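You operate a simulated robot arm through the tools that you are given. There is no shell and no other tool. Be economical: measure what you need, move in short steps, check, and stop when the job is done.

You run a simulated two-armed robot. Do the job below in one go: nothing can be reset, and whatever is moved stays where it is left.

## Task
Open the top blue drawer, take the cylinder on the top of the mix bench and put it away in the inside of the top blue drawer, then shut the drawer. Take the cartridge from the top of the green bench and leave it on the brown plate there. Stack the box labelled "clips" from the top of the blue bench on top of the box labelled "RIVETS 4x10". Fetch the grey pail from the top of the blue bench and set it on the top of the rusty cabinet. Switch the gauge switch off. Switch the cradle switch off. Do these in any order. Set down upright: pail.

It is judged by the outcome, as a careful person would: the job done as asked, and still so three seconds after it is handed in. It fails if anything else is knocked over, pushed out of place, dropped, spilled or broken.

## Robot
Two 6-joint arms with two-finger grippers on one trunk, on a base that drives. Base frame: it is fixed to the floor where the robot stands at the start and does not move with it; the origin is under the middle of the robot, x ahead of it, y to its left, z up. Units: m, rad, N and s.
The left shoulder is at the start at [0.03, 0.178, 0.863], the right one opposite. With the tool pointing down near the work surface each hand reaches from about 0.1 to 0.84 m from the robot's upright axis, wherever it stands, measured 20 degrees to its own side. Places, roughly: box [2.25, 0.25, 0.75]; cartridge [-7.75, 4.25, 0.75]; cradle switch [1.6, -0.3, 0.8]; cylinder [-5.25, 4.5, 0.75]; gauge switch [1.9, 0, 0.8]; inside of the top blue drawer [0.7, -0.4, 0.6]; pail [2.25, 0.25, 1]; plate [-8, 4.25, 0.75]; top blue drawer [0.6, -0.3, 0.6]; top of the rusty cabinet [-0.3, 1.4, 1.1]. Payload 2.54 kg a hand.
The TCP of each hand is the grasp point between the finger pads, 0.03 m short of the fingertips. In the tool frame z runs along the fingers and y along their closing line. The gripper opens to 0.116 m. The gripper's body begins 0.095 m behind the TCP.
Orientation is told as [roll, pitch, yaw] about the base's x, y, z axes, in that order, counted from this pose: with the fingers straight down and closing along the base's y, the tool's x points along the base's -x, its y along +y and its z along -z.

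## Interface
- The arms move only by the tool step_arm. It takes "left_series", "right_series" or both (then of equal length, played together; a hand with none holds still); each is a list of rows, each a list of 3 entries, a list of its own where there are three numbers: the turn, a rotation vector about the tool's x, y, z in units of 8 degrees (1.0 is 8 degrees), then the shift along the tool's x, y, z in units of 25 mm (1.0 is 25 mm), then the opening, from 0 (shut) to 1 (fully open). In form: [[[rx, ry, rz], [dx, dy, dz], hand], ...]. A call has 1 to 10 rows; each row shifts and turns the commanded pose from where the row before left it, along the tool's axes as they then stand. A call with a number of a shift or a turn outside -1 to 1 is refused whole. A row lasts 0.2 s, in which the tool goes at most 0.05 m and 0.15 rad; a call with a longer step from one row to the next is refused whole, and so is a gripper value outside its range. Where a pose cannot be reached the arm comes as near as it can. A force on the tool above 40 N (or 10 N above the force at the start of the call, whichever is more), or a blocked arm, ends the call early, and 0.2 s more pass. Each finger travels about 0.153 m/s and halts on what it meets, pressing with about 33 N; the grip force reading is that of the motor and also rises with nothing between the fingers. The clock runs only during rows and for 0.2 s after the last one: add rows that do not move to give the fingers time. It gives the time, the measured TCP pose, the force on the tool (base axes), the opening and the grip force at its end, in the units of the frame above (readings bear some noise), with the torque about the TCP (base axes, N m) and any sound that the robot's microphone picked up.
- Cameras (640 x 400 px; columns grow to the right, rows downward): "scene" is now at [0.0301, -0.0009, 1.5829]; the picture's right is [-0.03, -1.00, 0.00], its down [-0.88, 0.03, -0.48] and it looks along [0.48, -0.01, -0.88] (base axes); focal length 252 px, centre (320, 200). "left" rides on the left gripper at [0.069, 0.015, -0.122] in its tool frame; the picture's right is [-0.21, 0.98, 0.00], its down [-0.83, -0.18, -0.53] and it looks along [-0.52, -0.11, 0.85] (tool axes); focal length 251 px, centre (320, 200). "right" rides on the right gripper at [0.069, -0.015, -0.122] in its tool frame; the picture's right is [0.21, 0.98, 0.00], its down [-0.83, 0.18, -0.53] and it looks along [-0.52, 0.11, 0.85] (tool axes); focal length 251 px, centre (320, 200). There is no depth. A picture from a camera that has moved, and an enlarged one, comes with that camera's place and axes in the base frame and with its lens. The place of the scene camera against the robot may be out by one fixed shift of up to 0.018 m in any direction.
- snapshot(camera): a new picture of that camera. It takes no simulated time.
- move_column(by): slides the trunk up (or, below 0, down) by that many m; the arms and the scene camera ride with it, the base frame stays. It gives what a move gives, with no picture.
- roll_base(legs): drives the robot by 1 to 6 legs, each [ahead, left, turn to the left] in m, m and rad, along the robot's own axes; the way and the turn of a leg run together, so that a leg with both is an arc; at most 1.5 m and 3.142 rad a leg. The arms and the cameras ride along, it lands a little off, and it stops where it bumps. It gives what a move gives.
- turn_head(pan, tilt): turns the head with the scene camera to pan (to the left, within 2.496 rad either way) and tilt (down, from -0.506 to 1.204), counted from straight ahead of the robot. It gives what a move gives.
- close_up(camera, box): a new picture of the part [left, top, right, bottom] of that camera's present view, enlarged. It takes no simulated time.
- sign_off(): hands the job in; it is judged then, once.

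Go step by step. Nothing tells you exact positions but the pictures and the camera data: compare them with the known pose of the tool, close in by small moves and look again before you grip or let go. The budget is 186 turns and 174 pictures, counting those below and the enlarged ones. Unless the task says otherwise, let go and move clear before handing in.

The tools are called after "Request:" as name(argument=value, ...) on one line, values as JSON. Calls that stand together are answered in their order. step_arm: Moves the arms, as the interface text tells. Its arguments: {"type":"object","properties":{"left_series":{"type":"array"},"right_series":{"type":"array"}},"required":[]} The other tools are called the same way: move_column (by) slides the trunk up or down; roll_base (legs) drives the base; turn_head (pan, tilt) turns the head that bears the scene camera; snapshot (camera) takes a picture; close_up (camera, box) takes an enlarged picture of a part of a camera's view; sign_off () hands the job in.

At the start:

```text
t: 0.0
left_ee_pos: [0.4829, 0.2215, 0.9359]
left_ee_rot: [-0.001, 0.0, -0.003]
left_wrist_force: [-0.1, 0.5, 0.8]
left_ft_torque: [-0.03, 0.01, -0.02]
left_grip_width: 0.1163
left_grasp_force: 0.1
right_ee_pos: [0.4491, -0.2117, 0.8903]
right_ee_rot: [0.0, 0.0, -0.001]
right_wrist_force: [-0.1, -0.4, 0.0]
right_ft_torque: [-0.01, -0.02, 0.02]
right_grip_width: 0.1162
right_grasp_force: 0.2
trunk travel left (down, up): [-0.075, 0.465]
robot x, y, heading: [0.0014, 0.0011, 0.001]
head pan, tilt: [-0.028, 1.075]
```

scene: 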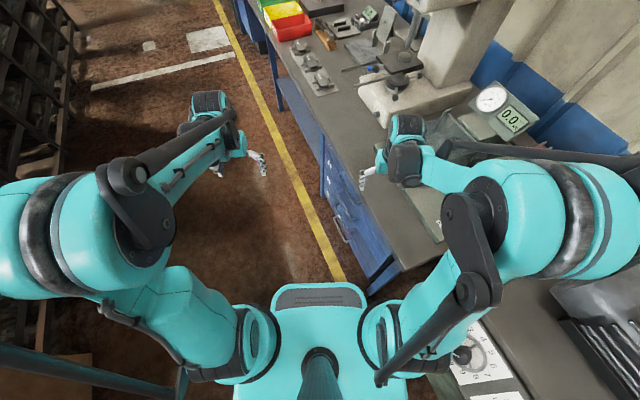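
right: 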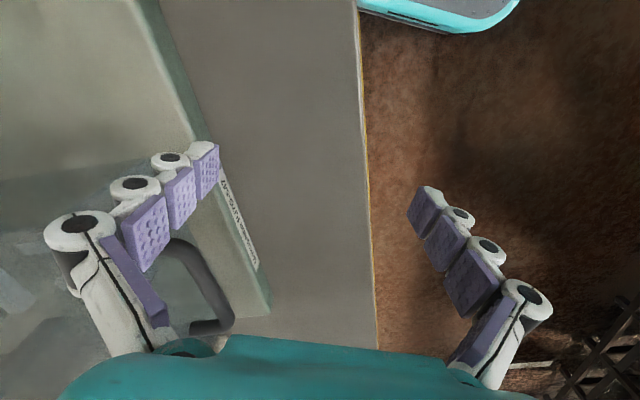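
left: 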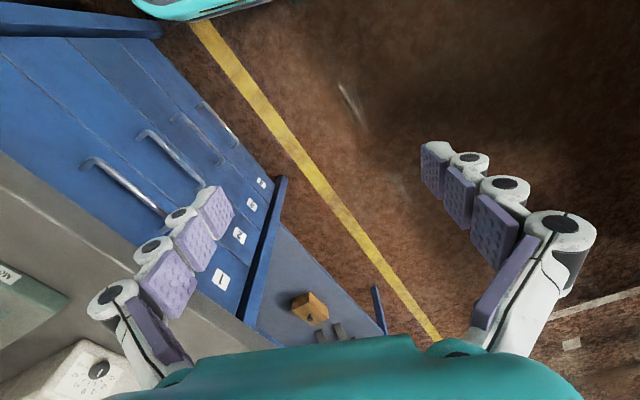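

I see a bench running ahead along the robot's right side with a blue drawer unit beneath it. I'll first look around with the head.

Request:
turn_head(pan=-0.3, tilt=0.5)

Request:
snapshot(camera="scene")

Request:
turn_head(pan=1.57, tilt=0.4)

Request:
snapshot(camera="scene")

Request:
turn_head(pan=2.49, tilt=0.3)

Request:
snapshot(camera="scene")

```text
t: 1.0
left_ee_pos: [0.4827, 0.2222, 0.9359]
left_ee_rot: [0.001, -0.001, 0.001]
left_wrist_force: [0.4, -0.3, -0.2]
left_ft_torque: [-0.03, 0.02, 0.0]
left_grip_width: 0.1162
left_grasp_force: 0.1
right_ee_pos: [0.4475, -0.211, 0.8905]
right_ee_rot: [0.0, 0.002, 0.0]
right_wrist_force: [-0.1, 0.6, 0.4]
right_ft_torque: [-0.02, 0.03, -0.02]
right_grip_width: 0.1159
right_grasp_force: 0.0
trunk travel left (down, up): [-0.075, 0.465]
robot x, y, heading: [-0.0003, 0.0017, 0.002]
head pan, tilt: [-0.3, 0.499]
```

```text
170 pictures are left
camera scene: at [0.0522, -0.026, 1.6289], right [-0.3, -0.96, 0.0], down [-0.46, 0.14, -0.88], along [0.84, -0.26, -0.48], focal length 252 px, centre (320, 200)
```

scene: 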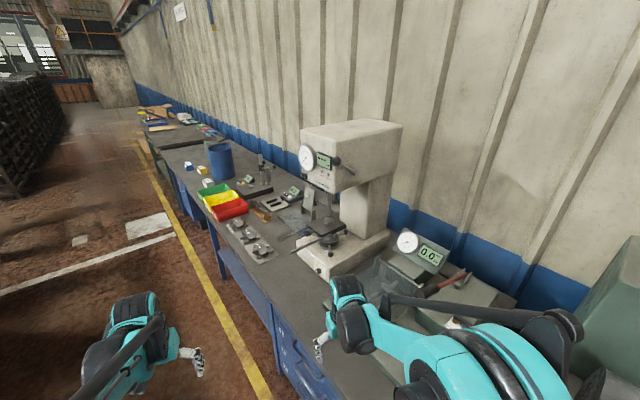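

```text
t: 2.8
left_ee_pos: [0.483, 0.222, 0.9353]
left_ee_rot: [0.001, -0.001, 0.0]
left_wrist_force: [0.7, 1.0, 0.3]
left_ft_torque: [0.01, 0.01, 0.01]
left_grip_width: 0.116
left_grasp_force: 0.0
right_ee_pos: [0.4485, -0.2117, 0.8897]
right_ee_rot: [-0.001, -0.002, 0.0]
right_wrist_force: [0.2, -0.4, -0.3]
right_ft_torque: [-0.01, -0.02, 0.01]
right_grip_width: 0.1159
right_grasp_force: 0.0
trunk travel left (down, up): [-0.075, 0.465]
robot x, y, heading: [0.0023, -0.0013, -0.001]
head pan, tilt: [1.571, 0.4]
```

```text
169 pictures are left
camera scene: at [-0.0347, 0.0935, 1.6382], right [1.0, 0.0, 0.0], down [0.0, -0.39, -0.92], along [0.0, 0.92, -0.39], focal length 252 px, centre (320, 200)
```

scene: 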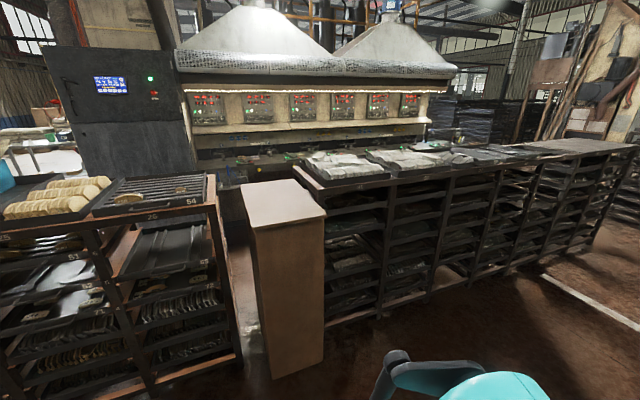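

```text
t: 4.0
left_ee_pos: [0.4835, 0.2227, 0.9348]
left_ee_rot: [-0.001, 0.001, -0.001]
left_wrist_force: [0.3, -1.5, 0.0]
left_ft_torque: [-0.01, 0.04, 0.02]
left_grip_width: 0.1158
left_grasp_force: 0.2
right_ee_pos: [0.4476, -0.2112, 0.8909]
right_ee_rot: [0.002, 0.0, 0.0]
right_wrist_force: [-0.4, 0.1, 0.5]
right_ft_torque: [0.03, -0.02, 0.0]
right_grip_width: 0.1159
right_grasp_force: 0.1
trunk travel left (down, up): [-0.075, 0.465]
robot x, y, heading: [-0.0003, -0.0028, 0.004]
head pan, tilt: [2.491, 0.3]
```

```text
168 pictures are left
camera scene: at [-0.109, 0.0575, 1.6474], right [0.61, 0.8, 0.0], down [0.23, -0.18, -0.96], along [-0.76, 0.58, -0.3], focal length 252 px, centre (320, 200)
```

scene: 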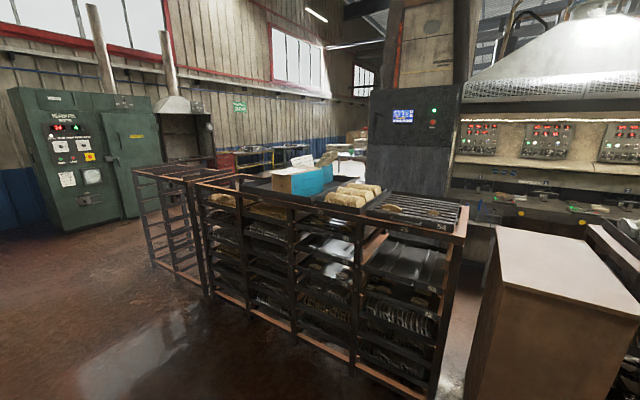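

Request:
turn_head(pan=0.0, tilt=0.4)

Request:
close_up(camera="scene", box=[200, 80, 520, 280])

Request:
turn_head(pan=-2.49, tilt=0.3)

Request:
snapshot(camera="scene")

```text
t: 6.3
left_ee_pos: [0.4826, 0.2216, 0.9352]
left_ee_rot: [0.001, -0.001, -0.002]
left_wrist_force: [0.0, -0.1, 0.3]
left_ft_torque: [0.0, -0.04, -0.01]
left_grip_width: 0.1159
left_grasp_force: 0.0
right_ee_pos: [0.4474, -0.2111, 0.8915]
right_ee_rot: [-0.001, -0.001, 0.001]
right_wrist_force: [1.6, 0.3, -0.8]
right_ft_torque: [-0.03, 0.0, 0.02]
right_grip_width: 0.116
right_grasp_force: 0.0
trunk travel left (down, up): [-0.075, 0.465]
robot x, y, heading: [-0.0026, 0.0001, 0.001]
head pan, tilt: [0.0, 0.4]
```

```text
2.00 times, centred on (360, 180) of scene
camera zoom: at [0.0579, 0.0009, 1.6382], right [0.0, -1.0, 0.0], down [-0.39, 0.0, -0.92], along [0.92, 0.0, -0.39], focal length 505 px, centre (240, 240)
```

zoom: 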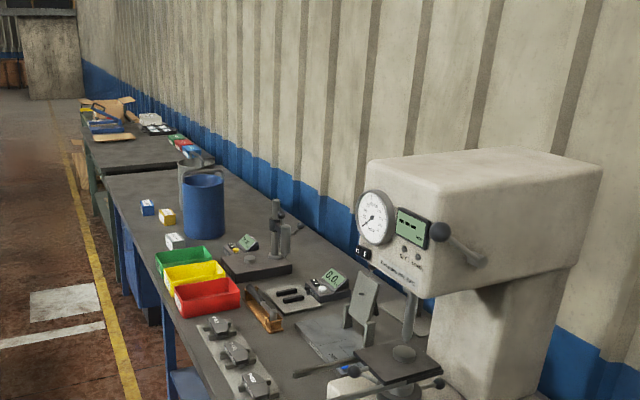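

```text
t: 8.6
left_ee_pos: [0.4823, 0.2223, 0.9356]
left_ee_rot: [0.0, -0.001, 0.0]
left_wrist_force: [-0.8, 0.3, 0.1]
left_ft_torque: [-0.01, -0.02, -0.02]
left_grip_width: 0.1159
left_grasp_force: 0.0
right_ee_pos: [0.448, -0.2107, 0.8904]
right_ee_rot: [0.0, -0.001, -0.001]
right_wrist_force: [0.0, -0.1, -0.6]
right_ft_torque: [-0.02, -0.02, 0.0]
right_grip_width: 0.116
right_grasp_force: 0.1
trunk travel left (down, up): [-0.075, 0.465]
robot x, y, heading: [-0.0015, -0.0005, 0.002]
head pan, tilt: [-2.491, 0.3]
```

```text
166 pictures are left
camera scene: at [-0.109, -0.0557, 1.6474], right [-0.61, 0.8, 0.0], down [0.23, 0.18, -0.96], along [-0.76, -0.58, -0.3], focal length 252 px, centre (320, 200)
```

scene: 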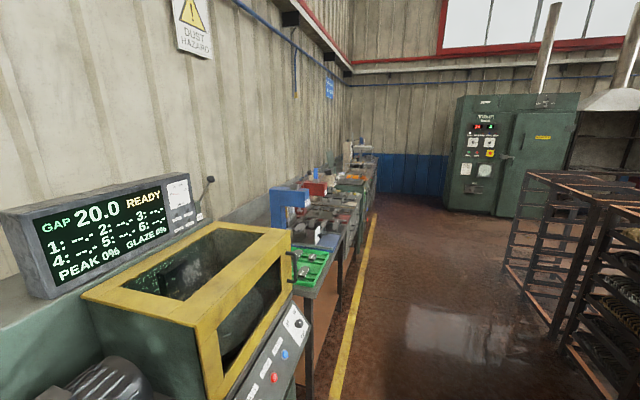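

The grey pail is behind the blue one; boxes are beside it; the bench runs about 0.37 rad to the left. I'll raise the trunk a bit and drive along the aisle to face that bench part.

Request:
move_column(by=0.2)

Request:
roll_base(legs=[[0, 0, 0.37], [1.0, 0.35, 0], [0.9, 0.1, 0], [0, 0, -1.57]])

Request:
turn_head(pan=0.0, tilt=0.65)

Request:
snapshot(camera="scene")

```text
t: 10.7
left_ee_pos: [0.4829, 0.2215, 1.136]
left_ee_rot: [0.0, 0.001, 0.0]
left_wrist_force: [0.2, 0.4, 0.2]
left_ft_torque: [0.01, 0.01, 0.05]
left_grip_width: 0.1161
left_grasp_force: 0.0
right_ee_pos: [0.4472, -0.2113, 1.0907]
right_ee_rot: [0.0, -0.001, 0.001]
right_wrist_force: [0.2, 0.2, 0.1]
right_ft_torque: [0.02, -0.03, 0.0]
right_grip_width: 0.1162
right_grasp_force: 0.1
trunk travel left (down, up): [-0.275, 0.265]
robot x, y, heading: [0.0024, -0.0002, -0.0]
head pan, tilt: [-2.491, 0.3]
```

```text
t: 25.4
left_ee_pos: [1.9826, 0.7535, 1.1368]
left_ee_rot: [0.0, 0.0, -1.169]
left_wrist_force: [0.5, -0.1, -0.4]
left_ft_torque: [0.0, 0.0, -0.01]
left_grip_width: 0.1159
left_grasp_force: 0.0
right_ee_pos: [1.5699, 0.6163, 1.091]
right_ee_rot: [0.001, -0.001, -1.17]
right_wrist_force: [0.1, 0.5, 0.0]
right_ft_torque: [-0.01, 0.0, -0.01]
right_grip_width: 0.1159
right_grasp_force: 0.0
trunk travel left (down, up): [-0.275, 0.265]
robot x, y, heading: [1.5915, 1.1125, -1.167]
head pan, tilt: [-2.491, 0.3]
```

```text
t: 27.6
left_ee_pos: [1.9822, 0.7553, 1.1353]
left_ee_rot: [0.0, -0.001, -1.168]
left_wrist_force: [0.0, 0.2, -1.5]
left_ft_torque: [-0.01, -0.04, 0.05]
left_grip_width: 0.116
left_grasp_force: 0.0
right_ee_pos: [1.5703, 0.6162, 1.0906]
right_ee_rot: [0.0, 0.001, -1.169]
right_wrist_force: [0.2, -0.5, -0.3]
right_ft_torque: [0.01, 0.0, 0.0]
right_grip_width: 0.116
right_grasp_force: 0.0
trunk travel left (down, up): [-0.275, 0.265]
robot x, y, heading: [1.5912, 1.1137, -1.17]
head pan, tilt: [0.0, 0.649]
```

```text
165 pictures are left
camera scene: at [1.6068, 1.0602, 1.8156], right [-0.92, -0.39, 0.0], down [-0.24, 0.56, -0.8], along [0.31, -0.73, -0.6], focal length 252 px, centre (320, 200)
```

scene: 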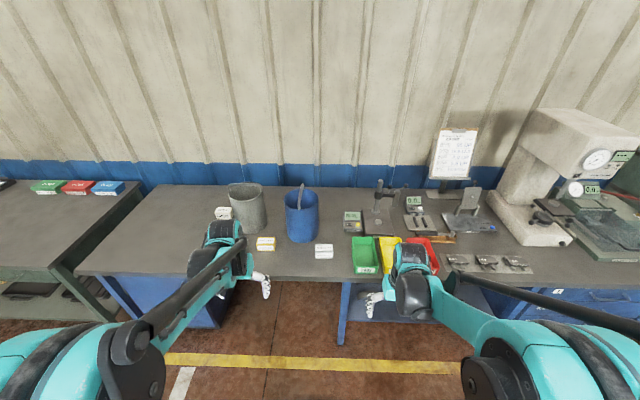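

Request:
close_up(camera="scene", box=[200, 170, 360, 270])

Request:
close_up(camera="scene", box=[330, 165, 530, 290])

```text
4.00 times, centred on (280, 220) of scene
camera zoom: at [1.6068, 1.0602, 1.8156], right [-0.92, -0.39, 0.0], down [-0.24, 0.56, -0.8], along [0.31, -0.73, -0.6], focal length 1009 px, centre (480, 120)
```

zoom: 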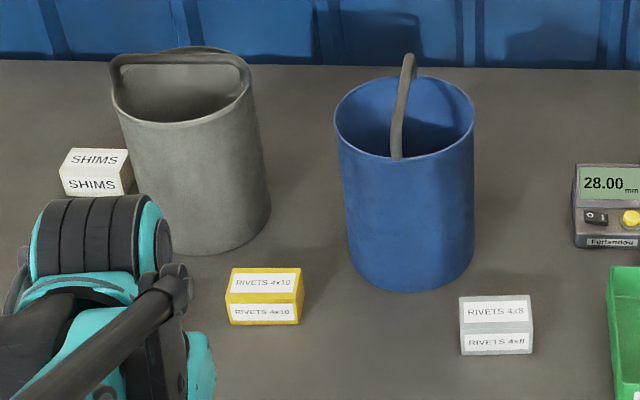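

```text
3.20 times, centred on (430, 228) of scene
camera zoom: at [1.6068, 1.0602, 1.8156], right [-0.92, -0.39, 0.0], down [-0.24, 0.56, -0.8], along [0.31, -0.73, -0.6], focal length 808 px, centre (-32, 112)
```

zoom: 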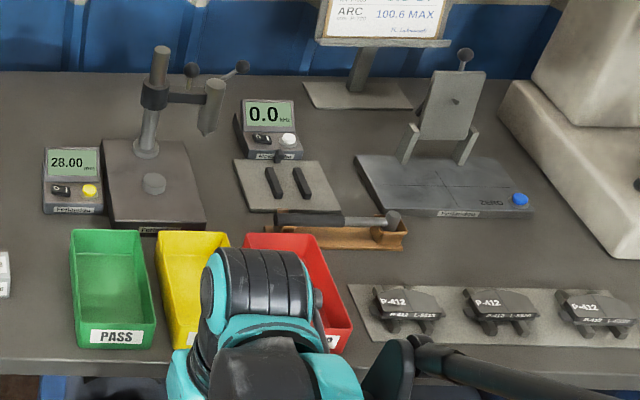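

Labels read: yellow box is "RIVETS 4x10", the blue box is hidden behind the left arm (probably "clips"). The 28.00 mm unit has the gauge switch, the 0.0 Hz unit the cradle switch. I'll drive closer.

Request:
roll_base(legs=[[0, 0.2, -0.05], [0.48, 0, 0]])

Request:
turn_head(pan=0.2, tilt=0.9)

Request:
snapshot(camera="scene")

Request:
snapshot(camera="left")

Request:
snapshot(camera="right")

```text
t: 31.7
left_ee_pos: [2.3122, 0.3561, 1.1352]
left_ee_rot: [-0.001, 0.0, -1.221]
left_wrist_force: [0.3, 0.0, 0.5]
left_ft_torque: [0.02, 0.04, 0.01]
left_grip_width: 0.1162
left_grasp_force: 0.1
right_ee_pos: [1.8932, 0.2393, 1.0906]
right_ee_rot: [-0.001, 0.0, -1.222]
right_wrist_force: [-1.1, 0.7, 0.4]
right_ft_torque: [0.02, 0.0, 0.03]
right_grip_width: 0.116
right_grasp_force: 0.1
trunk travel left (down, up): [-0.275, 0.265]
robot x, y, heading: [1.9382, 0.7343, -1.222]
head pan, tilt: [0.0, 0.649]
```

```text
t: 32.5
left_ee_pos: [2.3114, 0.3565, 1.1362]
left_ee_rot: [-0.001, 0.0, -1.22]
left_wrist_force: [-0.5, 1.2, 0.8]
left_ft_torque: [-0.03, 0.0, 0.0]
left_grip_width: 0.1163
left_grasp_force: 0.0
right_ee_pos: [1.893, 0.2395, 1.0904]
right_ee_rot: [0.0, -0.001, -1.22]
right_wrist_force: [-1.1, 0.2, 0.3]
right_ft_torque: [0.0, 0.01, 0.04]
right_grip_width: 0.116
right_grasp_force: 0.1
trunk travel left (down, up): [-0.275, 0.265]
robot x, y, heading: [1.9376, 0.736, -1.221]
head pan, tilt: [0.201, 0.901]
```

```text
162 pictures are left
camera scene: at [1.9616, 0.6981, 1.7952], right [-0.85, -0.52, 0.0], down [-0.41, 0.67, -0.62], along [0.33, -0.53, -0.78], focal length 252 px, centre (320, 200)
```

scene: 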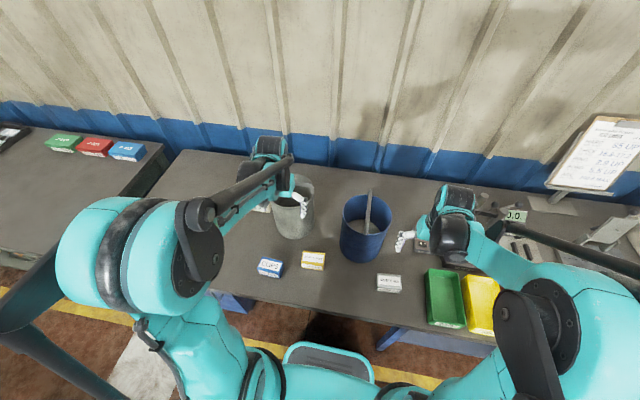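

```text
161 pictures are left
camera left: at [2.3022, 0.4277, 1.2581], right [0.99, 0.13, 0.0], down [0.11, -0.84, 0.53], along [0.07, -0.53, -0.85], focal length 251 px, centre (320, 200)
```

left: 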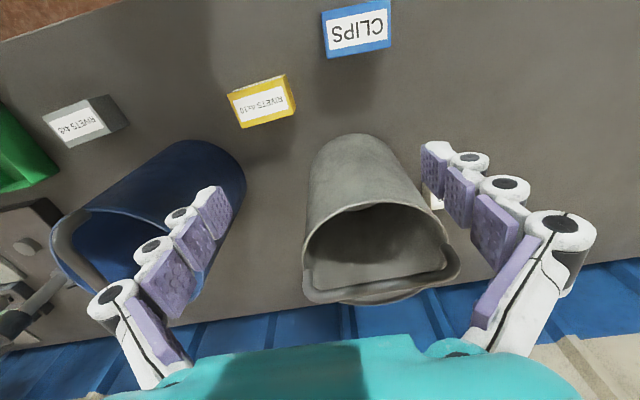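

```text
160 pictures are left
camera right: at [1.856, 0.2993, 1.2132], right [0.84, 0.54, 0.0], down [0.45, -0.71, 0.53], along [0.29, -0.45, -0.85], focal length 251 px, centre (320, 200)
```

right: 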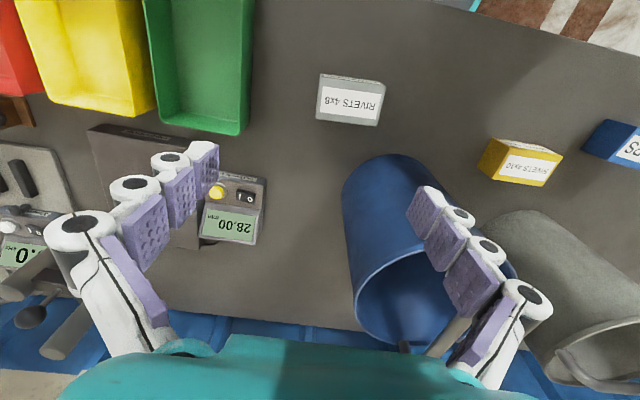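

Clips is the blue box at roughly (2.36, 0.45), rivets 4x10 at about (2.22, 0.32). I'll move the left hand above clips and turn it a quarter so it closes across the short side.

Request:
step_arm(left_series=[[[0, 0, 0], [1, 1, 0], 1], [[0, 0, 0], [1, 1, 0], 1], [[0, 0, 0], [1, 1, 0], 1], [[0, 0, 1], [0, 0, 0], 1], [[0, 0, 1], [0, 0, 0], 1], [[0, 0, 1], [0, 0, 0], 1], [[0, 0, 1], [0, 0, 0], 1], [[0, 0, 1], [0, 0, 0], 1], [[0, 0, 1], [0, 0, 0], 1], [[0, 0, 1], [0, 0, 0], 1]])

Request:
step_arm(left_series=[[[0, 0, 1], [0, 0, 1], 1], [[0, 0, 1], [0, 0, 1], 1], [[0, 0, 1], [0, 0, 1], 1], [[0, 0, 1], [0, 0, 1], 1], [[0, 0, 0], [0, 0, 0], 1]])

Request:
snapshot(camera="left")

```text
t: 34.6
left_ee_pos: [2.3578, 0.4523, 1.1354]
left_ee_rot: [-0.001, 0.0, -2.199]
left_wrist_force: [0.6, 0.1, 0.1]
left_ft_torque: [0.02, 0.02, 0.0]
left_grip_width: 0.1162
left_grasp_force: 0.1
right_ee_pos: [1.8943, 0.2394, 1.0908]
right_ee_rot: [0.002, -0.002, -1.219]
right_wrist_force: [0.3, 0.0, -0.3]
right_ft_torque: [0.0, 0.01, 0.04]
right_grip_width: 0.116
right_grasp_force: 0.0
trunk travel left (down, up): [-0.275, 0.265]
robot x, y, heading: [1.9378, 0.7355, -1.217]
head pan, tilt: [0.201, 0.901]
```

```text
t: 35.9
left_ee_pos: [2.3571, 0.4536, 1.0364]
left_ee_rot: [0.001, 0.0, -2.757]
left_wrist_force: [-0.4, 0.2, -0.4]
left_ft_torque: [0.0, -0.06, -0.03]
left_grip_width: 0.1161
left_grasp_force: 0.1
right_ee_pos: [1.8928, 0.2401, 1.0919]
right_ee_rot: [0.0, 0.001, -1.219]
right_wrist_force: [-0.6, 0.4, 0.0]
right_ft_torque: [0.01, -0.02, -0.01]
right_grip_width: 0.1156
right_grasp_force: 0.0
trunk travel left (down, up): [-0.275, 0.265]
robot x, y, heading: [1.9398, 0.7344, -1.219]
head pan, tilt: [0.201, 0.901]
```

```text
159 pictures are left
camera left: at [2.4266, 0.4661, 1.1586], right [0.17, -0.99, 0.0], down [-0.83, -0.14, 0.53], along [-0.53, -0.09, -0.85], focal length 251 px, centre (320, 200)
```

left: 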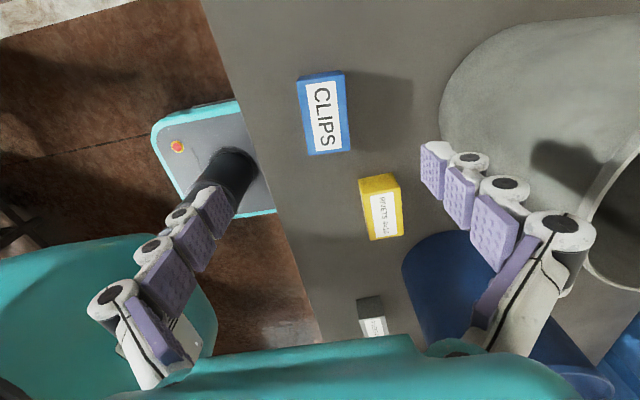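

Request:
step_arm(left_series=[[[0, 0, 0.8], [0, 0, 0], 1], [[0, 0, 0], [-0.92, 0.23, 1], 1], [[0, 0, 0], [0, 0, 1], 1], [[0, 0, 0], [0, 0, 1], 1], [[0, 0, 0], [0, 0, 1], 1], [[0, 0, 0], [0, 0, 1], 1], [[0, 0, 0], [0, 0, 1], 1], [[0, 0, 0], [0, 0, 1], 1], [[0, 0, 0], [0, 0, 1], 1], [[0, 0, 0], [0, 0, 0], 1]])

Request:
snapshot(camera="left")

Request:
snapshot(camera="scene")

```text
t: 38.0
left_ee_pos: [2.3674, 0.3981, 0.8886]
left_ee_rot: [-0.002, 0.001, -2.868]
left_wrist_force: [0.5, 0.1, 0.4]
left_ft_torque: [0.0, -0.01, 0.03]
left_grip_width: 0.1161
left_grasp_force: 0.1
left hand out of reach, approached as far as the arm can: row 5, 6, 7, 8, 9
right_ee_pos: [1.8921, 0.2401, 1.091]
right_ee_rot: [0.0, 0.0, -1.221]
right_wrist_force: [-0.8, -0.9, -0.7]
right_ft_torque: [-0.04, -0.04, -0.01]
right_grip_width: 0.116
right_grasp_force: 0.0
trunk travel left (down, up): [-0.275, 0.265]
robot x, y, heading: [1.9365, 0.7332, -1.223]
head pan, tilt: [0.201, 0.901]
```

```text
158 pictures are left
camera left: at [2.4379, 0.402, 1.0117], right [0.06, -1.0, 0.0], down [-0.84, -0.05, 0.53], along [-0.53, -0.03, -0.85], focal length 251 px, centre (320, 200)
```

left: 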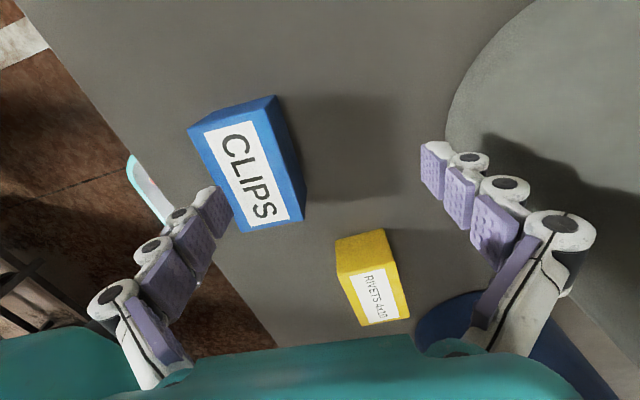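

```text
157 pictures are left
camera scene: at [1.9613, 0.6985, 1.7952], right [-0.85, -0.52, 0.0], down [-0.41, 0.67, -0.62], along [0.33, -0.53, -0.78], focal length 252 px, centre (320, 200)
```

scene: 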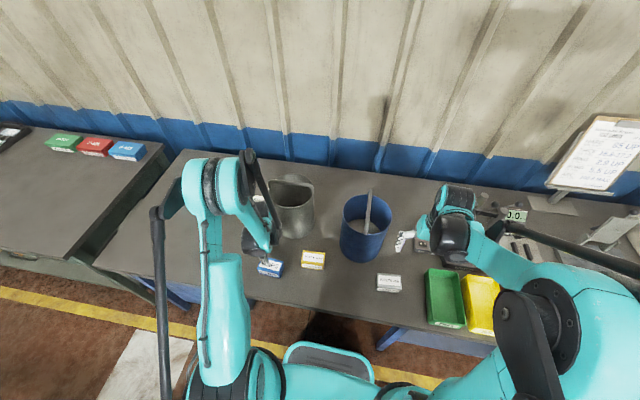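

The left arm can't reach low enough with the trunk raised, so I'll lift both hands, retract the right one, and lower the trunk.

Request:
step_arm(left_series=[[[0, 0, 0], [0, 0, -1], 1], [[0, 0, 0], [0, 0, -1], 1], [[0, 0, 0], [0, 0, -1], 1], [[0, 0, 0], [0, 0, -1], 1], [[0, 0, 0], [0, 0, -1], 1], [[0, 0, 0], [0, 0, -1], 1], [[0, 0, 0], [0, 0, -1], 1], [[0, 0, 0], [0, 0, -1], 1], [[0, 0, 0], [0, 0, 0], 1]], right_series=[[[0, 0, 0], [0, 0, -1], 1], [[0, 0, 0], [0, 0, -1], 1], [[0, 0, 0], [0, 0, -1], 1], [[0, 0, 0], [0, 0, -1], 1], [[0, 0, 0], [1, 0, 0], 1], [[0, 0, 0], [1, 0, 0], 1], [[0, 0, 0], [1, 0, 0], 1], [[0, 0, 0], [1, 0, 0], 1], [[0, 0, 0], [0, 0, 0], 1]])

Request:
move_column(by=-0.2)

Request:
snapshot(camera="left")

```text
t: 40.0
left_ee_pos: [2.3673, 0.3941, 1.0899]
left_ee_rot: [-0.002, 0.0, -2.868]
left_wrist_force: [0.2, 0.3, -0.7]
left_ft_torque: [0.04, -0.02, 0.01]
left_grip_width: 0.1165
left_grasp_force: 0.1
right_ee_pos: [1.8599, 0.3339, 1.1916]
right_ee_rot: [0.0, 0.003, -1.22]
right_wrist_force: [-0.3, 0.4, 0.1]
right_ft_torque: [0.03, 0.01, -0.01]
right_grip_width: 0.116
right_grasp_force: 0.2
trunk travel left (down, up): [-0.275, 0.265]
robot x, y, heading: [1.9385, 0.7335, -1.216]
head pan, tilt: [0.201, 0.901]
```

```text
t: 42.2
left_ee_pos: [2.3678, 0.3948, 0.8898]
left_ee_rot: [-0.001, 0.0, -2.869]
left_wrist_force: [-0.7, -0.6, 0.4]
left_ft_torque: [0.03, 0.02, 0.03]
left_grip_width: 0.1161
left_grasp_force: 0.0
right_ee_pos: [1.8586, 0.3364, 0.9915]
right_ee_rot: [0.0, 0.0, -1.22]
right_wrist_force: [0.1, 0.1, -0.3]
right_ft_torque: [-0.02, 0.04, -0.02]
right_grip_width: 0.1161
right_grasp_force: 0.2
trunk travel left (down, up): [-0.075, 0.465]
robot x, y, heading: [1.9379, 0.7333, -1.222]
head pan, tilt: [0.201, 0.901]
```

```text
156 pictures are left
camera left: at [2.4378, 0.4001, 1.0129], right [0.06, -1.0, 0.0], down [-0.84, -0.05, 0.53], along [-0.53, -0.03, -0.85], focal length 251 px, centre (320, 200)
```

left: 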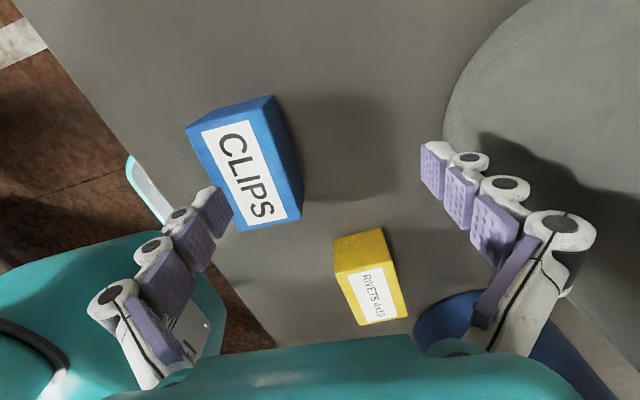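

Request:
step_arm(left_series=[[[0, 0, 0], [0, 0, -1], 1], [[0, 0, 0], [0, 0, -0.6], 1], [[0, 0, 0], [-0.1, -0.82, 0], 1], [[0, 0, 0], [-0.1, -0.82, 0], 1], [[0, 0, 0], [0, -0.82, 0], 1], [[0, 0, 0], [0, 0, 0], 1]])

Request:
snapshot(camera="left")

```text
t: 43.6
left_ee_pos: [2.3453, 0.4541, 0.9298]
left_ee_rot: [0.0, 0.0, -2.868]
left_wrist_force: [-0.1, -0.5, 0.2]
left_ft_torque: [0.01, 0.0, -0.01]
left_grip_width: 0.1159
left_grasp_force: 0.1
right_ee_pos: [1.8594, 0.3343, 0.9915]
right_ee_rot: [0.001, -0.001, -1.219]
right_wrist_force: [-0.6, -1.1, -0.5]
right_ft_torque: [-0.03, 0.04, 0.0]
right_grip_width: 0.1156
right_grasp_force: 0.1
trunk travel left (down, up): [-0.075, 0.465]
robot x, y, heading: [1.9379, 0.7339, -1.219]
head pan, tilt: [0.201, 0.901]
```

```text
155 pictures are left
camera left: at [2.4165, 0.459, 1.0515], right [0.06, -1.0, 0.0], down [-0.84, -0.05, 0.53], along [-0.53, -0.03, -0.85], focal length 251 px, centre (320, 200)
```

left: 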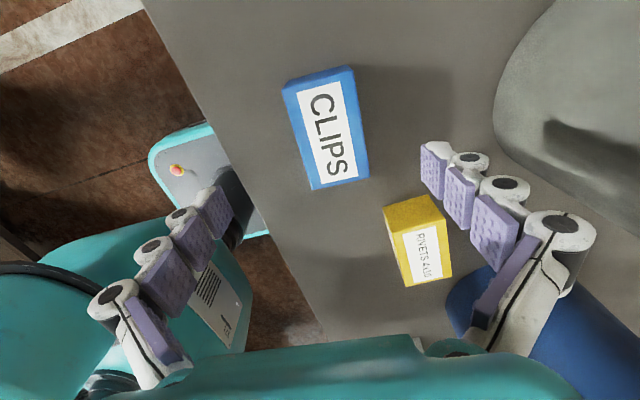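

Request:
step_arm(left_series=[[[0, 0, 0], [0, 0, 0.9], 1], [[0, 0, 0], [0, 0, 0.9], 1], [[0, 0, 0], [0, 0, 0.9], 1], [[0, 0, 0], [0, 0, 0], 1]])

Request:
snapshot(camera="left")

Request:
close_up(camera="scene", box=[220, 200, 380, 300])

```text
t: 44.6
left_ee_pos: [2.3444, 0.4529, 0.8609]
left_ee_rot: [-0.001, 0.001, -2.868]
left_wrist_force: [0.6, -0.3, -0.5]
left_ft_torque: [-0.01, -0.02, -0.01]
left_grip_width: 0.1161
left_grasp_force: 0.0
right_ee_pos: [1.858, 0.3348, 0.9908]
right_ee_rot: [0.0, 0.0, -1.221]
right_wrist_force: [-0.7, 0.8, 0.6]
right_ft_torque: [0.0, 0.0, -0.03]
right_grip_width: 0.1161
right_grasp_force: 0.1
trunk travel left (down, up): [-0.075, 0.465]
robot x, y, heading: [1.9344, 0.7327, -1.224]
head pan, tilt: [0.201, 0.901]
```

```text
154 pictures are left
camera left: at [2.416, 0.4585, 0.9836], right [0.06, -1.0, 0.0], down [-0.84, -0.05, 0.53], along [-0.53, -0.03, -0.85], focal length 251 px, centre (320, 200)
```

left: 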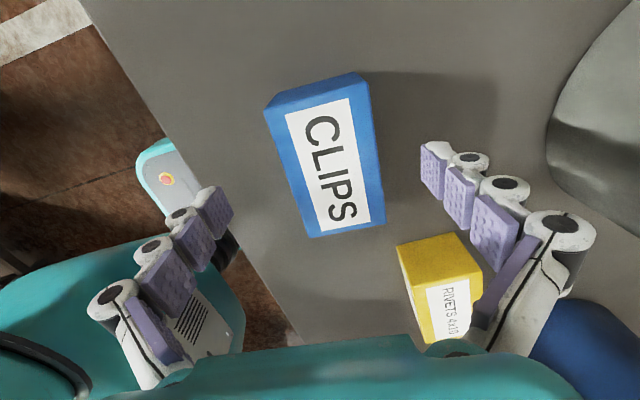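

```text
4.00 times, centred on (300, 250) of scene
camera zoom: at [1.9616, 0.6982, 1.5952], right [-0.85, -0.52, 0.0], down [-0.41, 0.67, -0.62], along [0.33, -0.53, -0.78], focal length 1009 px, centre (400, 0)
```

zoom: 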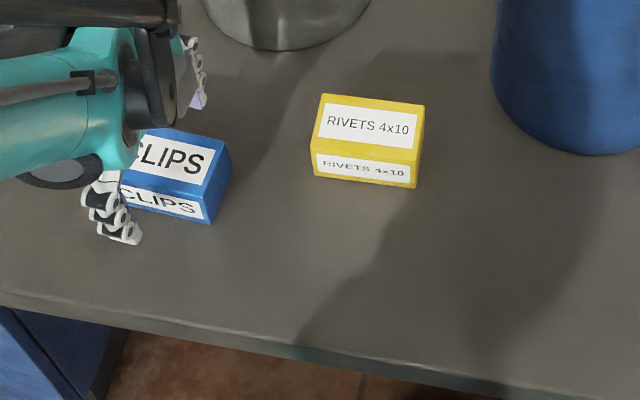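

Request:
step_arm(left_series=[[[0, 0, 0], [0, 0, 0.6], 1], [[0, 0, 0], [0, 0, 0.6], 1], [[0, 0, 0], [0, 0, 0.4], 1], [[0, 0, 0], [0, 0, 0], 1]])

Request:
snapshot(camera="left")

Request:
close_up(camera="scene", box=[220, 200, 380, 300])

```text
t: 45.6
left_ee_pos: [2.3452, 0.4534, 0.8232]
left_ee_rot: [-0.001, 0.001, -2.868]
left_wrist_force: [0.8, 0.2, -0.7]
left_ft_torque: [0.01, -0.02, 0.03]
left_grip_width: 0.116
left_grasp_force: 0.1
right_ee_pos: [1.8589, 0.335, 0.9913]
right_ee_rot: [0.001, -0.001, -1.22]
right_wrist_force: [0.4, 0.0, 0.1]
right_ft_torque: [-0.04, 0.01, 0.0]
right_grip_width: 0.1162
right_grasp_force: 0.0
trunk travel left (down, up): [-0.075, 0.465]
robot x, y, heading: [1.9376, 0.733, -1.22]
head pan, tilt: [0.201, 0.901]
```

```text
152 pictures are left
camera left: at [2.4159, 0.4585, 0.9455], right [0.06, -1.0, 0.0], down [-0.84, -0.05, 0.53], along [-0.53, -0.03, -0.85], focal length 251 px, centre (320, 200)
```

left: 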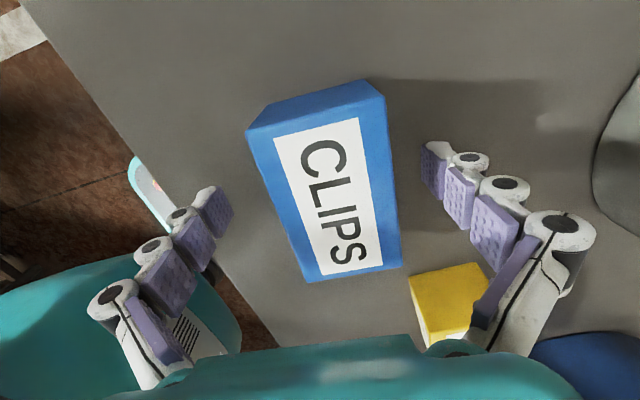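

```text
4.00 times, centred on (300, 250) of scene
camera zoom: at [1.9618, 0.698, 1.5952], right [-0.85, -0.52, 0.0], down [-0.41, 0.67, -0.62], along [0.33, -0.53, -0.78], focal length 1009 px, centre (400, 0)
```

zoom: 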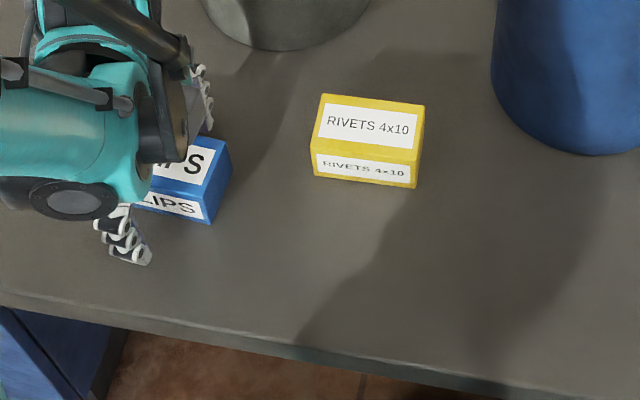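

Request:
step_arm(left_series=[[[0, 0, 0], [0, 0, 0.4], 1], [[0, 0, 0], [0, 0, 0.4], 1], [[0, 0, 0], [0, 0, 0], 1]])

Request:
snapshot(camera="left")

```text
t: 46.2
left_ee_pos: [2.3441, 0.4529, 0.8107]
left_ee_rot: [0.001, 0.002, -2.869]
left_wrist_force: [0.3, -0.2, 21.1]
left_ft_torque: [0.01, 0.0, -0.08]
left_grip_width: 0.1163
left_grasp_force: 0.1
right_ee_pos: [1.8584, 0.3353, 0.9919]
right_ee_rot: [-0.001, -0.003, -1.22]
right_wrist_force: [-0.5, -0.3, 1.2]
right_ft_torque: [0.0, 0.0, 0.0]
right_grip_width: 0.1161
right_grasp_force: 0.0
trunk travel left (down, up): [-0.075, 0.465]
robot x, y, heading: [1.9358, 0.736, -1.219]
head pan, tilt: [0.201, 0.901]
stopped in row 2 (left hand): the force on the tool passed its limit at 64 N (the readings are from after the stop); the commanded pose is now the measured one
```

```text
150 pictures are left
camera left: at [2.4152, 0.4585, 0.9325], right [0.06, -1.0, 0.0], down [-0.84, -0.05, 0.53], along [-0.53, -0.03, -0.85], focal length 251 px, centre (320, 200)
```

left: 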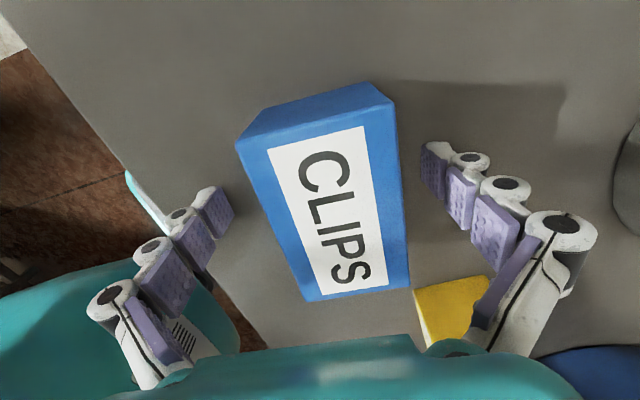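

The fingertips touched the bench (top at z≈0.781). I'll lift slightly and close on the clips box.

Request:
step_arm(left_series=[[[0, 0, 0], [0, 0, -0.25], 1], [[0, 0, 0], [0, 0, 0], 0.6], [[0, 0, 0], [0, 0, 0], 0.4], [[0, 0, 0], [0, 0, 0], 0.2], [[0, 0, 0], [0, 0, 0], 0.2], [[0, 0, 0], [0, 0, 0], 0.2]])

Request:
snapshot(camera="left")

```text
t: 46.8
left_ee_pos: [2.3443, 0.4567, 0.8198]
left_ee_rot: [0.0, 0.005, -2.868]
left_wrist_force: [1.7, 9.2, 74.4]
left_ft_torque: [0.91, 0.52, -0.33]
left_grip_width: 0.0952
left_grasp_force: 44.9
right_ee_pos: [1.8562, 0.3358, 0.9932]
right_ee_rot: [0.001, -0.004, -1.22]
right_wrist_force: [-0.4, -0.5, 0.4]
right_ft_torque: [0.0, -0.01, 0.0]
right_grip_width: 0.1163
right_grasp_force: 0.1
trunk travel left (down, up): [-0.075, 0.465]
robot x, y, heading: [1.9372, 0.7351, -1.223]
head pan, tilt: [0.201, 0.901]
stopped in row 2 (left hand): the force on the tool passed its limit at 50 N (the readings are from after the stop); the commanded pose is now the measured one
```

```text
149 pictures are left
camera left: at [2.4142, 0.461, 0.9427], right [0.06, -1.0, 0.0], down [-0.85, -0.05, 0.53], along [-0.53, -0.03, -0.85], focal length 251 px, centre (320, 200)
```

left: 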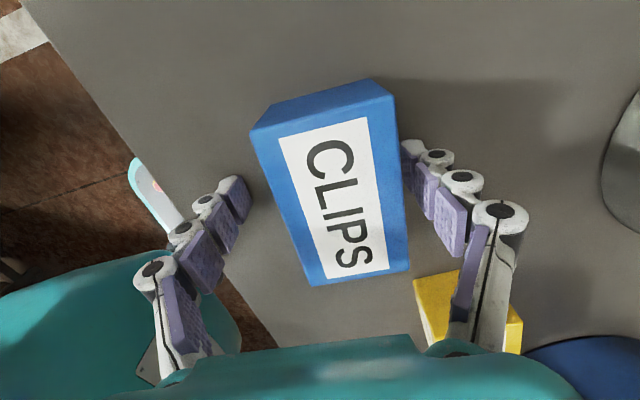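

Request:
step_arm(left_series=[[[0, 0, 0], [0, 0, -0.3], 0.9], [[0, 0, 0], [0, 0, -0.3], 0.9], [[0, 0, 0], [0, 0, 0], 0.9]])

Request:
snapshot(camera="left")

Request:
close_up(camera="scene", box=[220, 200, 380, 300])

```text
t: 47.6
left_ee_pos: [2.3477, 0.4541, 0.8313]
left_ee_rot: [0.0, 0.004, -2.867]
left_wrist_force: [-0.3, -0.2, -0.3]
left_ft_torque: [-0.03, -0.01, 0.01]
left_grip_width: 0.1044
left_grasp_force: 0.0
right_ee_pos: [1.8591, 0.3347, 0.9916]
right_ee_rot: [-0.001, -0.002, -1.22]
right_wrist_force: [0.3, 0.5, 0.3]
right_ft_torque: [0.01, -0.03, 0.0]
right_grip_width: 0.1157
right_grasp_force: 0.1
trunk travel left (down, up): [-0.075, 0.465]
robot x, y, heading: [1.9377, 0.7333, -1.221]
head pan, tilt: [0.201, 0.901]
```

```text
148 pictures are left
camera left: at [2.4169, 0.4582, 0.953], right [0.06, -1.0, 0.0], down [-0.85, -0.05, 0.53], along [-0.53, -0.03, -0.85], focal length 251 px, centre (320, 200)
```

left: 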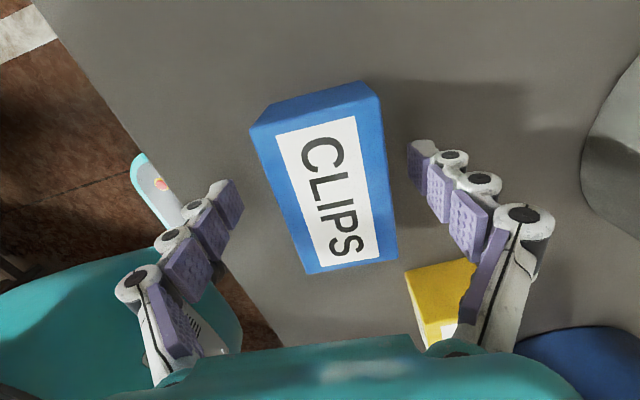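

```text
4.00 times, centred on (300, 250) of scene
camera zoom: at [1.9616, 0.6982, 1.5951], right [-0.85, -0.52, 0.0], down [-0.41, 0.67, -0.62], along [0.33, -0.53, -0.78], focal length 1009 px, centre (400, 0)
```

zoom: 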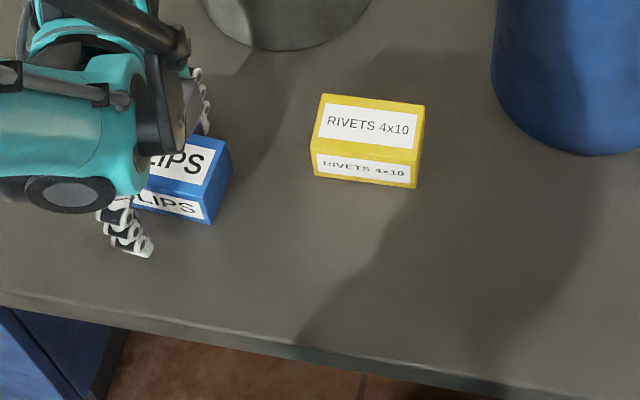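

Request:
step_arm(left_series=[[[0, 0, 0], [0, 0, 0], 0.8], [[0, 0, 0], [0, 0, 0], 0.7], [[0, 0, 0], [0, 0, 0], 0.65], [[0, 0, 0], [0, 0, 0], 0.65]])

Request:
snapshot(camera="left")

```text
t: 48.6
left_ee_pos: [2.3468, 0.4528, 0.8293]
left_ee_rot: [0.0, 0.004, -2.867]
left_wrist_force: [0.0, -1.0, 0.0]
left_ft_torque: [-0.01, -0.01, -0.01]
left_grip_width: 0.0753
left_grasp_force: 0.2
right_ee_pos: [1.8598, 0.3353, 0.9914]
right_ee_rot: [-0.001, -0.002, -1.22]
right_wrist_force: [0.0, -0.4, -0.3]
right_ft_torque: [-0.02, 0.03, -0.03]
right_grip_width: 0.116
right_grasp_force: 0.1
trunk travel left (down, up): [-0.075, 0.465]
robot x, y, heading: [1.938, 0.7334, -1.219]
head pan, tilt: [0.201, 0.901]
```

```text
146 pictures are left
camera left: at [2.4172, 0.458, 0.9528], right [0.06, -1.0, 0.0], down [-0.85, -0.05, 0.53], along [-0.53, -0.03, -0.85], focal length 251 px, centre (320, 200)
```

left: 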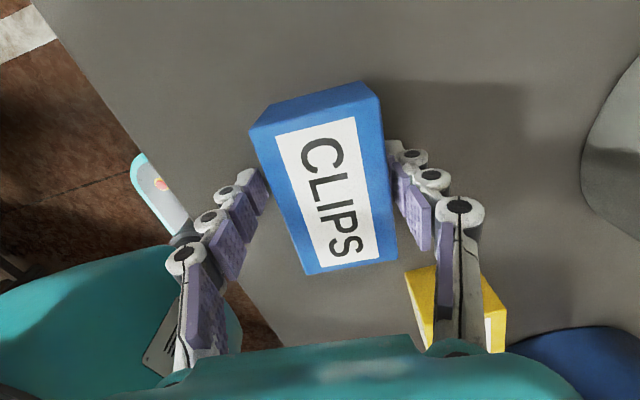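

Request:
step_arm(left_series=[[[0, 0, 0], [0, 0.08, 0], 0.58], [[0, 0, 0], [0, 0, 0], 0.5], [[0, 0, 0], [0, 0, 0], 0.42], [[0, 0, 0], [0, 0, 0], 0.35], [[0, 0, 0], [0, 0, 0], 0.3], [[0, 0, 0], [0, 0, 0], 0.3]])

Request:
snapshot(camera="left")

```text
t: 50.0
left_ee_pos: [2.3473, 0.4506, 0.83]
left_ee_rot: [-0.001, 0.001, -2.869]
left_wrist_force: [0.4, -0.7, 1.1]
left_ft_torque: [-0.12, 0.01, 0.0]
left_grip_width: 0.0543
left_grasp_force: 33.1
right_ee_pos: [1.8586, 0.3333, 0.9913]
right_ee_rot: [-0.001, 0.001, -1.218]
right_wrist_force: [-0.2, 0.2, -0.4]
right_ft_torque: [0.02, 0.01, -0.01]
right_grip_width: 0.116
right_grasp_force: 0.1
trunk travel left (down, up): [-0.075, 0.465]
robot x, y, heading: [1.9393, 0.7316, -1.224]
head pan, tilt: [0.201, 0.901]
```

```text
145 pictures are left
camera left: at [2.4177, 0.4561, 0.9533], right [0.06, -1.0, 0.0], down [-0.85, -0.05, 0.53], along [-0.53, -0.03, -0.85], focal length 251 px, centre (320, 200)
```

left: 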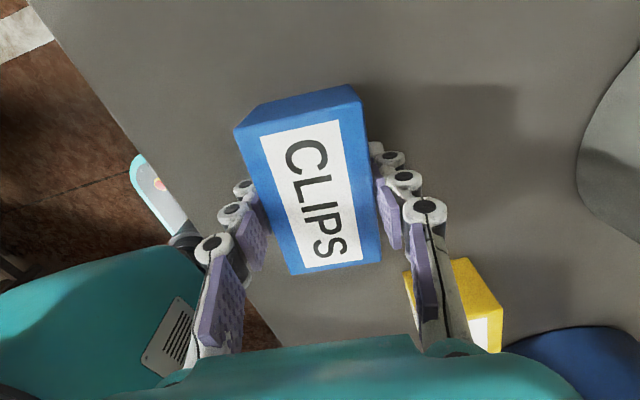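

Request:
step_arm(left_series=[[[0, 0, 0], [0, 0, -0.4], 0.3], [[0, 0, 0], [0, 0, -0.9], 0.3], [[0, 0, 0], [0, 0, -1], 0.3], [[0, 0, 0], [0, 0, -1], 0.3], [[0, 0, 0], [0, 0, -0.9], 0.3], [[0, 0, 0], [0, 0, 0], 0.3]])

Request:
snapshot(camera="left")

Request:
close_up(camera="scene", box=[220, 200, 380, 300])

```text
t: 51.4
left_ee_pos: [2.3455, 0.4504, 0.9351]
left_ee_rot: [0.0, 0.001, -2.867]
left_wrist_force: [-0.3, -0.1, -2.8]
left_ft_torque: [-0.02, 0.05, 0.01]
left_grip_width: 0.0542
left_grasp_force: 32.8
right_ee_pos: [1.8596, 0.3347, 0.9912]
right_ee_rot: [-0.001, -0.001, -1.218]
right_wrist_force: [1.5, 0.3, -0.7]
right_ft_torque: [0.0, -0.02, 0.01]
right_grip_width: 0.1161
right_grasp_force: 0.0
trunk travel left (down, up): [-0.075, 0.465]
robot x, y, heading: [1.9378, 0.7363, -1.223]
head pan, tilt: [0.201, 0.901]
```

```text
144 pictures are left
camera left: at [2.4165, 0.4544, 1.059], right [0.06, -1.0, 0.0], down [-0.85, -0.05, 0.53], along [-0.53, -0.03, -0.85], focal length 251 px, centre (320, 200)
```

left: 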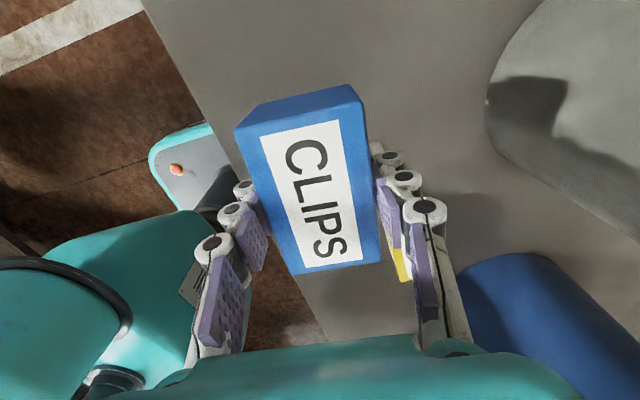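

```text
4.00 times, centred on (300, 250) of scene
camera zoom: at [1.9623, 0.6976, 1.5951], right [-0.85, -0.52, 0.0], down [-0.41, 0.67, -0.62], along [0.33, -0.53, -0.78], focal length 1009 px, centre (400, 0)
```

zoom: 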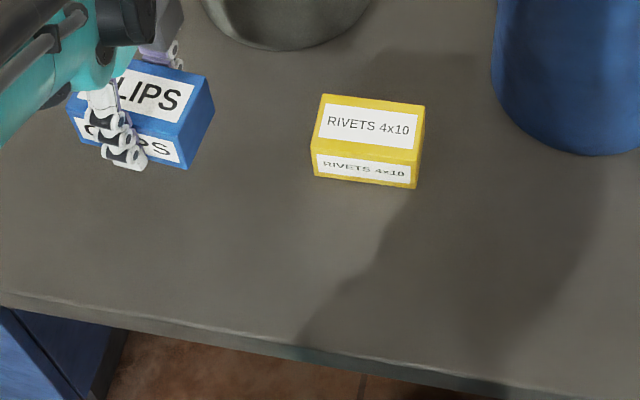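

Clips is held. The yellow box centre is about (2.204, 0.316), heading ≈0.36; I'll carry clips above it.

Request:
step_arm(left_series=[[[0, 0, -0.62], [0, 0, 0], 0.3], [[0, 0, 0], [-0.9, 0.37, 0], 0.3], [[0, 0, 0], [-0.9, 0.37, 0], 0.3], [[0, 0, 0], [-0.9, 0.38, 0], 0.3], [[0, 0, 0], [-0.9, 0.38, 0], 0.3], [[0, 0, 0], [-0.9, 0.38, 0], 0.3], [[0, 0, 0], [-0.9, 0.38, 0], 0.3], [[0, 0, 0], [-0.9, 0.38, 0], 0.3], [[0, 0, 0], [-0.9, 0.38, 0], 0.3], [[0, 0, 0], [0, 0, 0], 0.3]])

Request:
snapshot(camera="left")

Request:
close_up(camera="scene", box=[220, 200, 380, 300])

Request:
snapshot(camera="right")

```text
t: 53.6
left_ee_pos: [2.2048, 0.3152, 0.9368]
left_ee_rot: [0.0, 0.002, -2.779]
left_wrist_force: [0.0, 0.5, -2.7]
left_ft_torque: [0.03, -0.01, 0.0]
left_grip_width: 0.0543
left_grasp_force: 33.5
right_ee_pos: [1.8604, 0.3343, 0.9918]
right_ee_rot: [0.0, -0.001, -1.219]
right_wrist_force: [0.3, -0.3, -0.7]
right_ft_torque: [-0.03, 0.02, 0.01]
right_grip_width: 0.1159
right_grasp_force: 0.0
trunk travel left (down, up): [-0.075, 0.465]
robot x, y, heading: [1.9402, 0.7336, -1.217]
head pan, tilt: [0.201, 0.901]
```

```text
142 pictures are left
camera left: at [2.2744, 0.327, 1.0593], right [0.14, -0.99, 0.0], down [-0.84, -0.12, 0.53], along [-0.53, -0.08, -0.85], focal length 251 px, centre (320, 200)
```

left: 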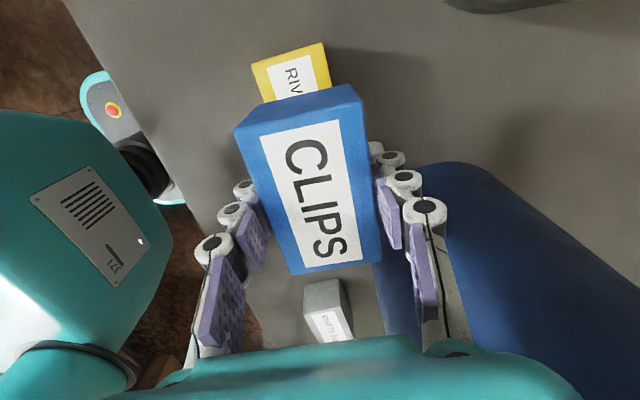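

```text
4.00 times, centred on (300, 250) of scene
camera zoom: at [1.9623, 0.698, 1.5951], right [-0.85, -0.52, 0.0], down [-0.41, 0.67, -0.62], along [0.33, -0.53, -0.78], focal length 1009 px, centre (400, 0)
```

zoom: 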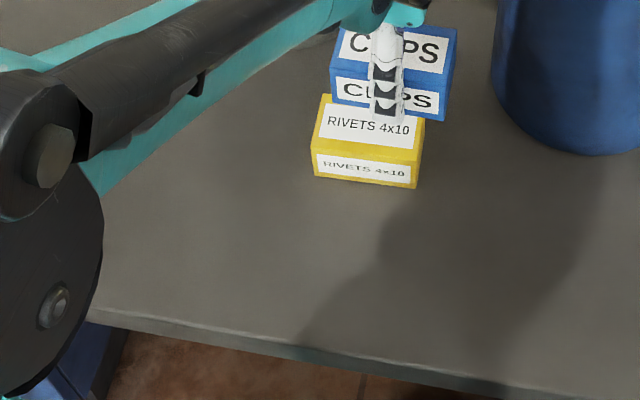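

```text
140 pictures are left
camera right: at [1.8221, 0.3941, 1.1139], right [0.84, 0.54, 0.0], down [0.45, -0.71, 0.53], along [0.29, -0.45, -0.85], focal length 251 px, centre (320, 200)
```

right: 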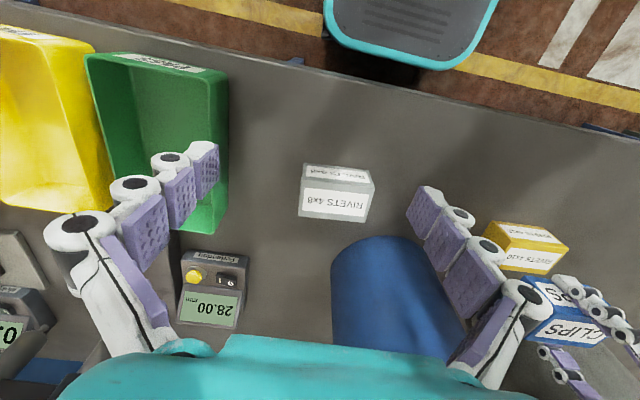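

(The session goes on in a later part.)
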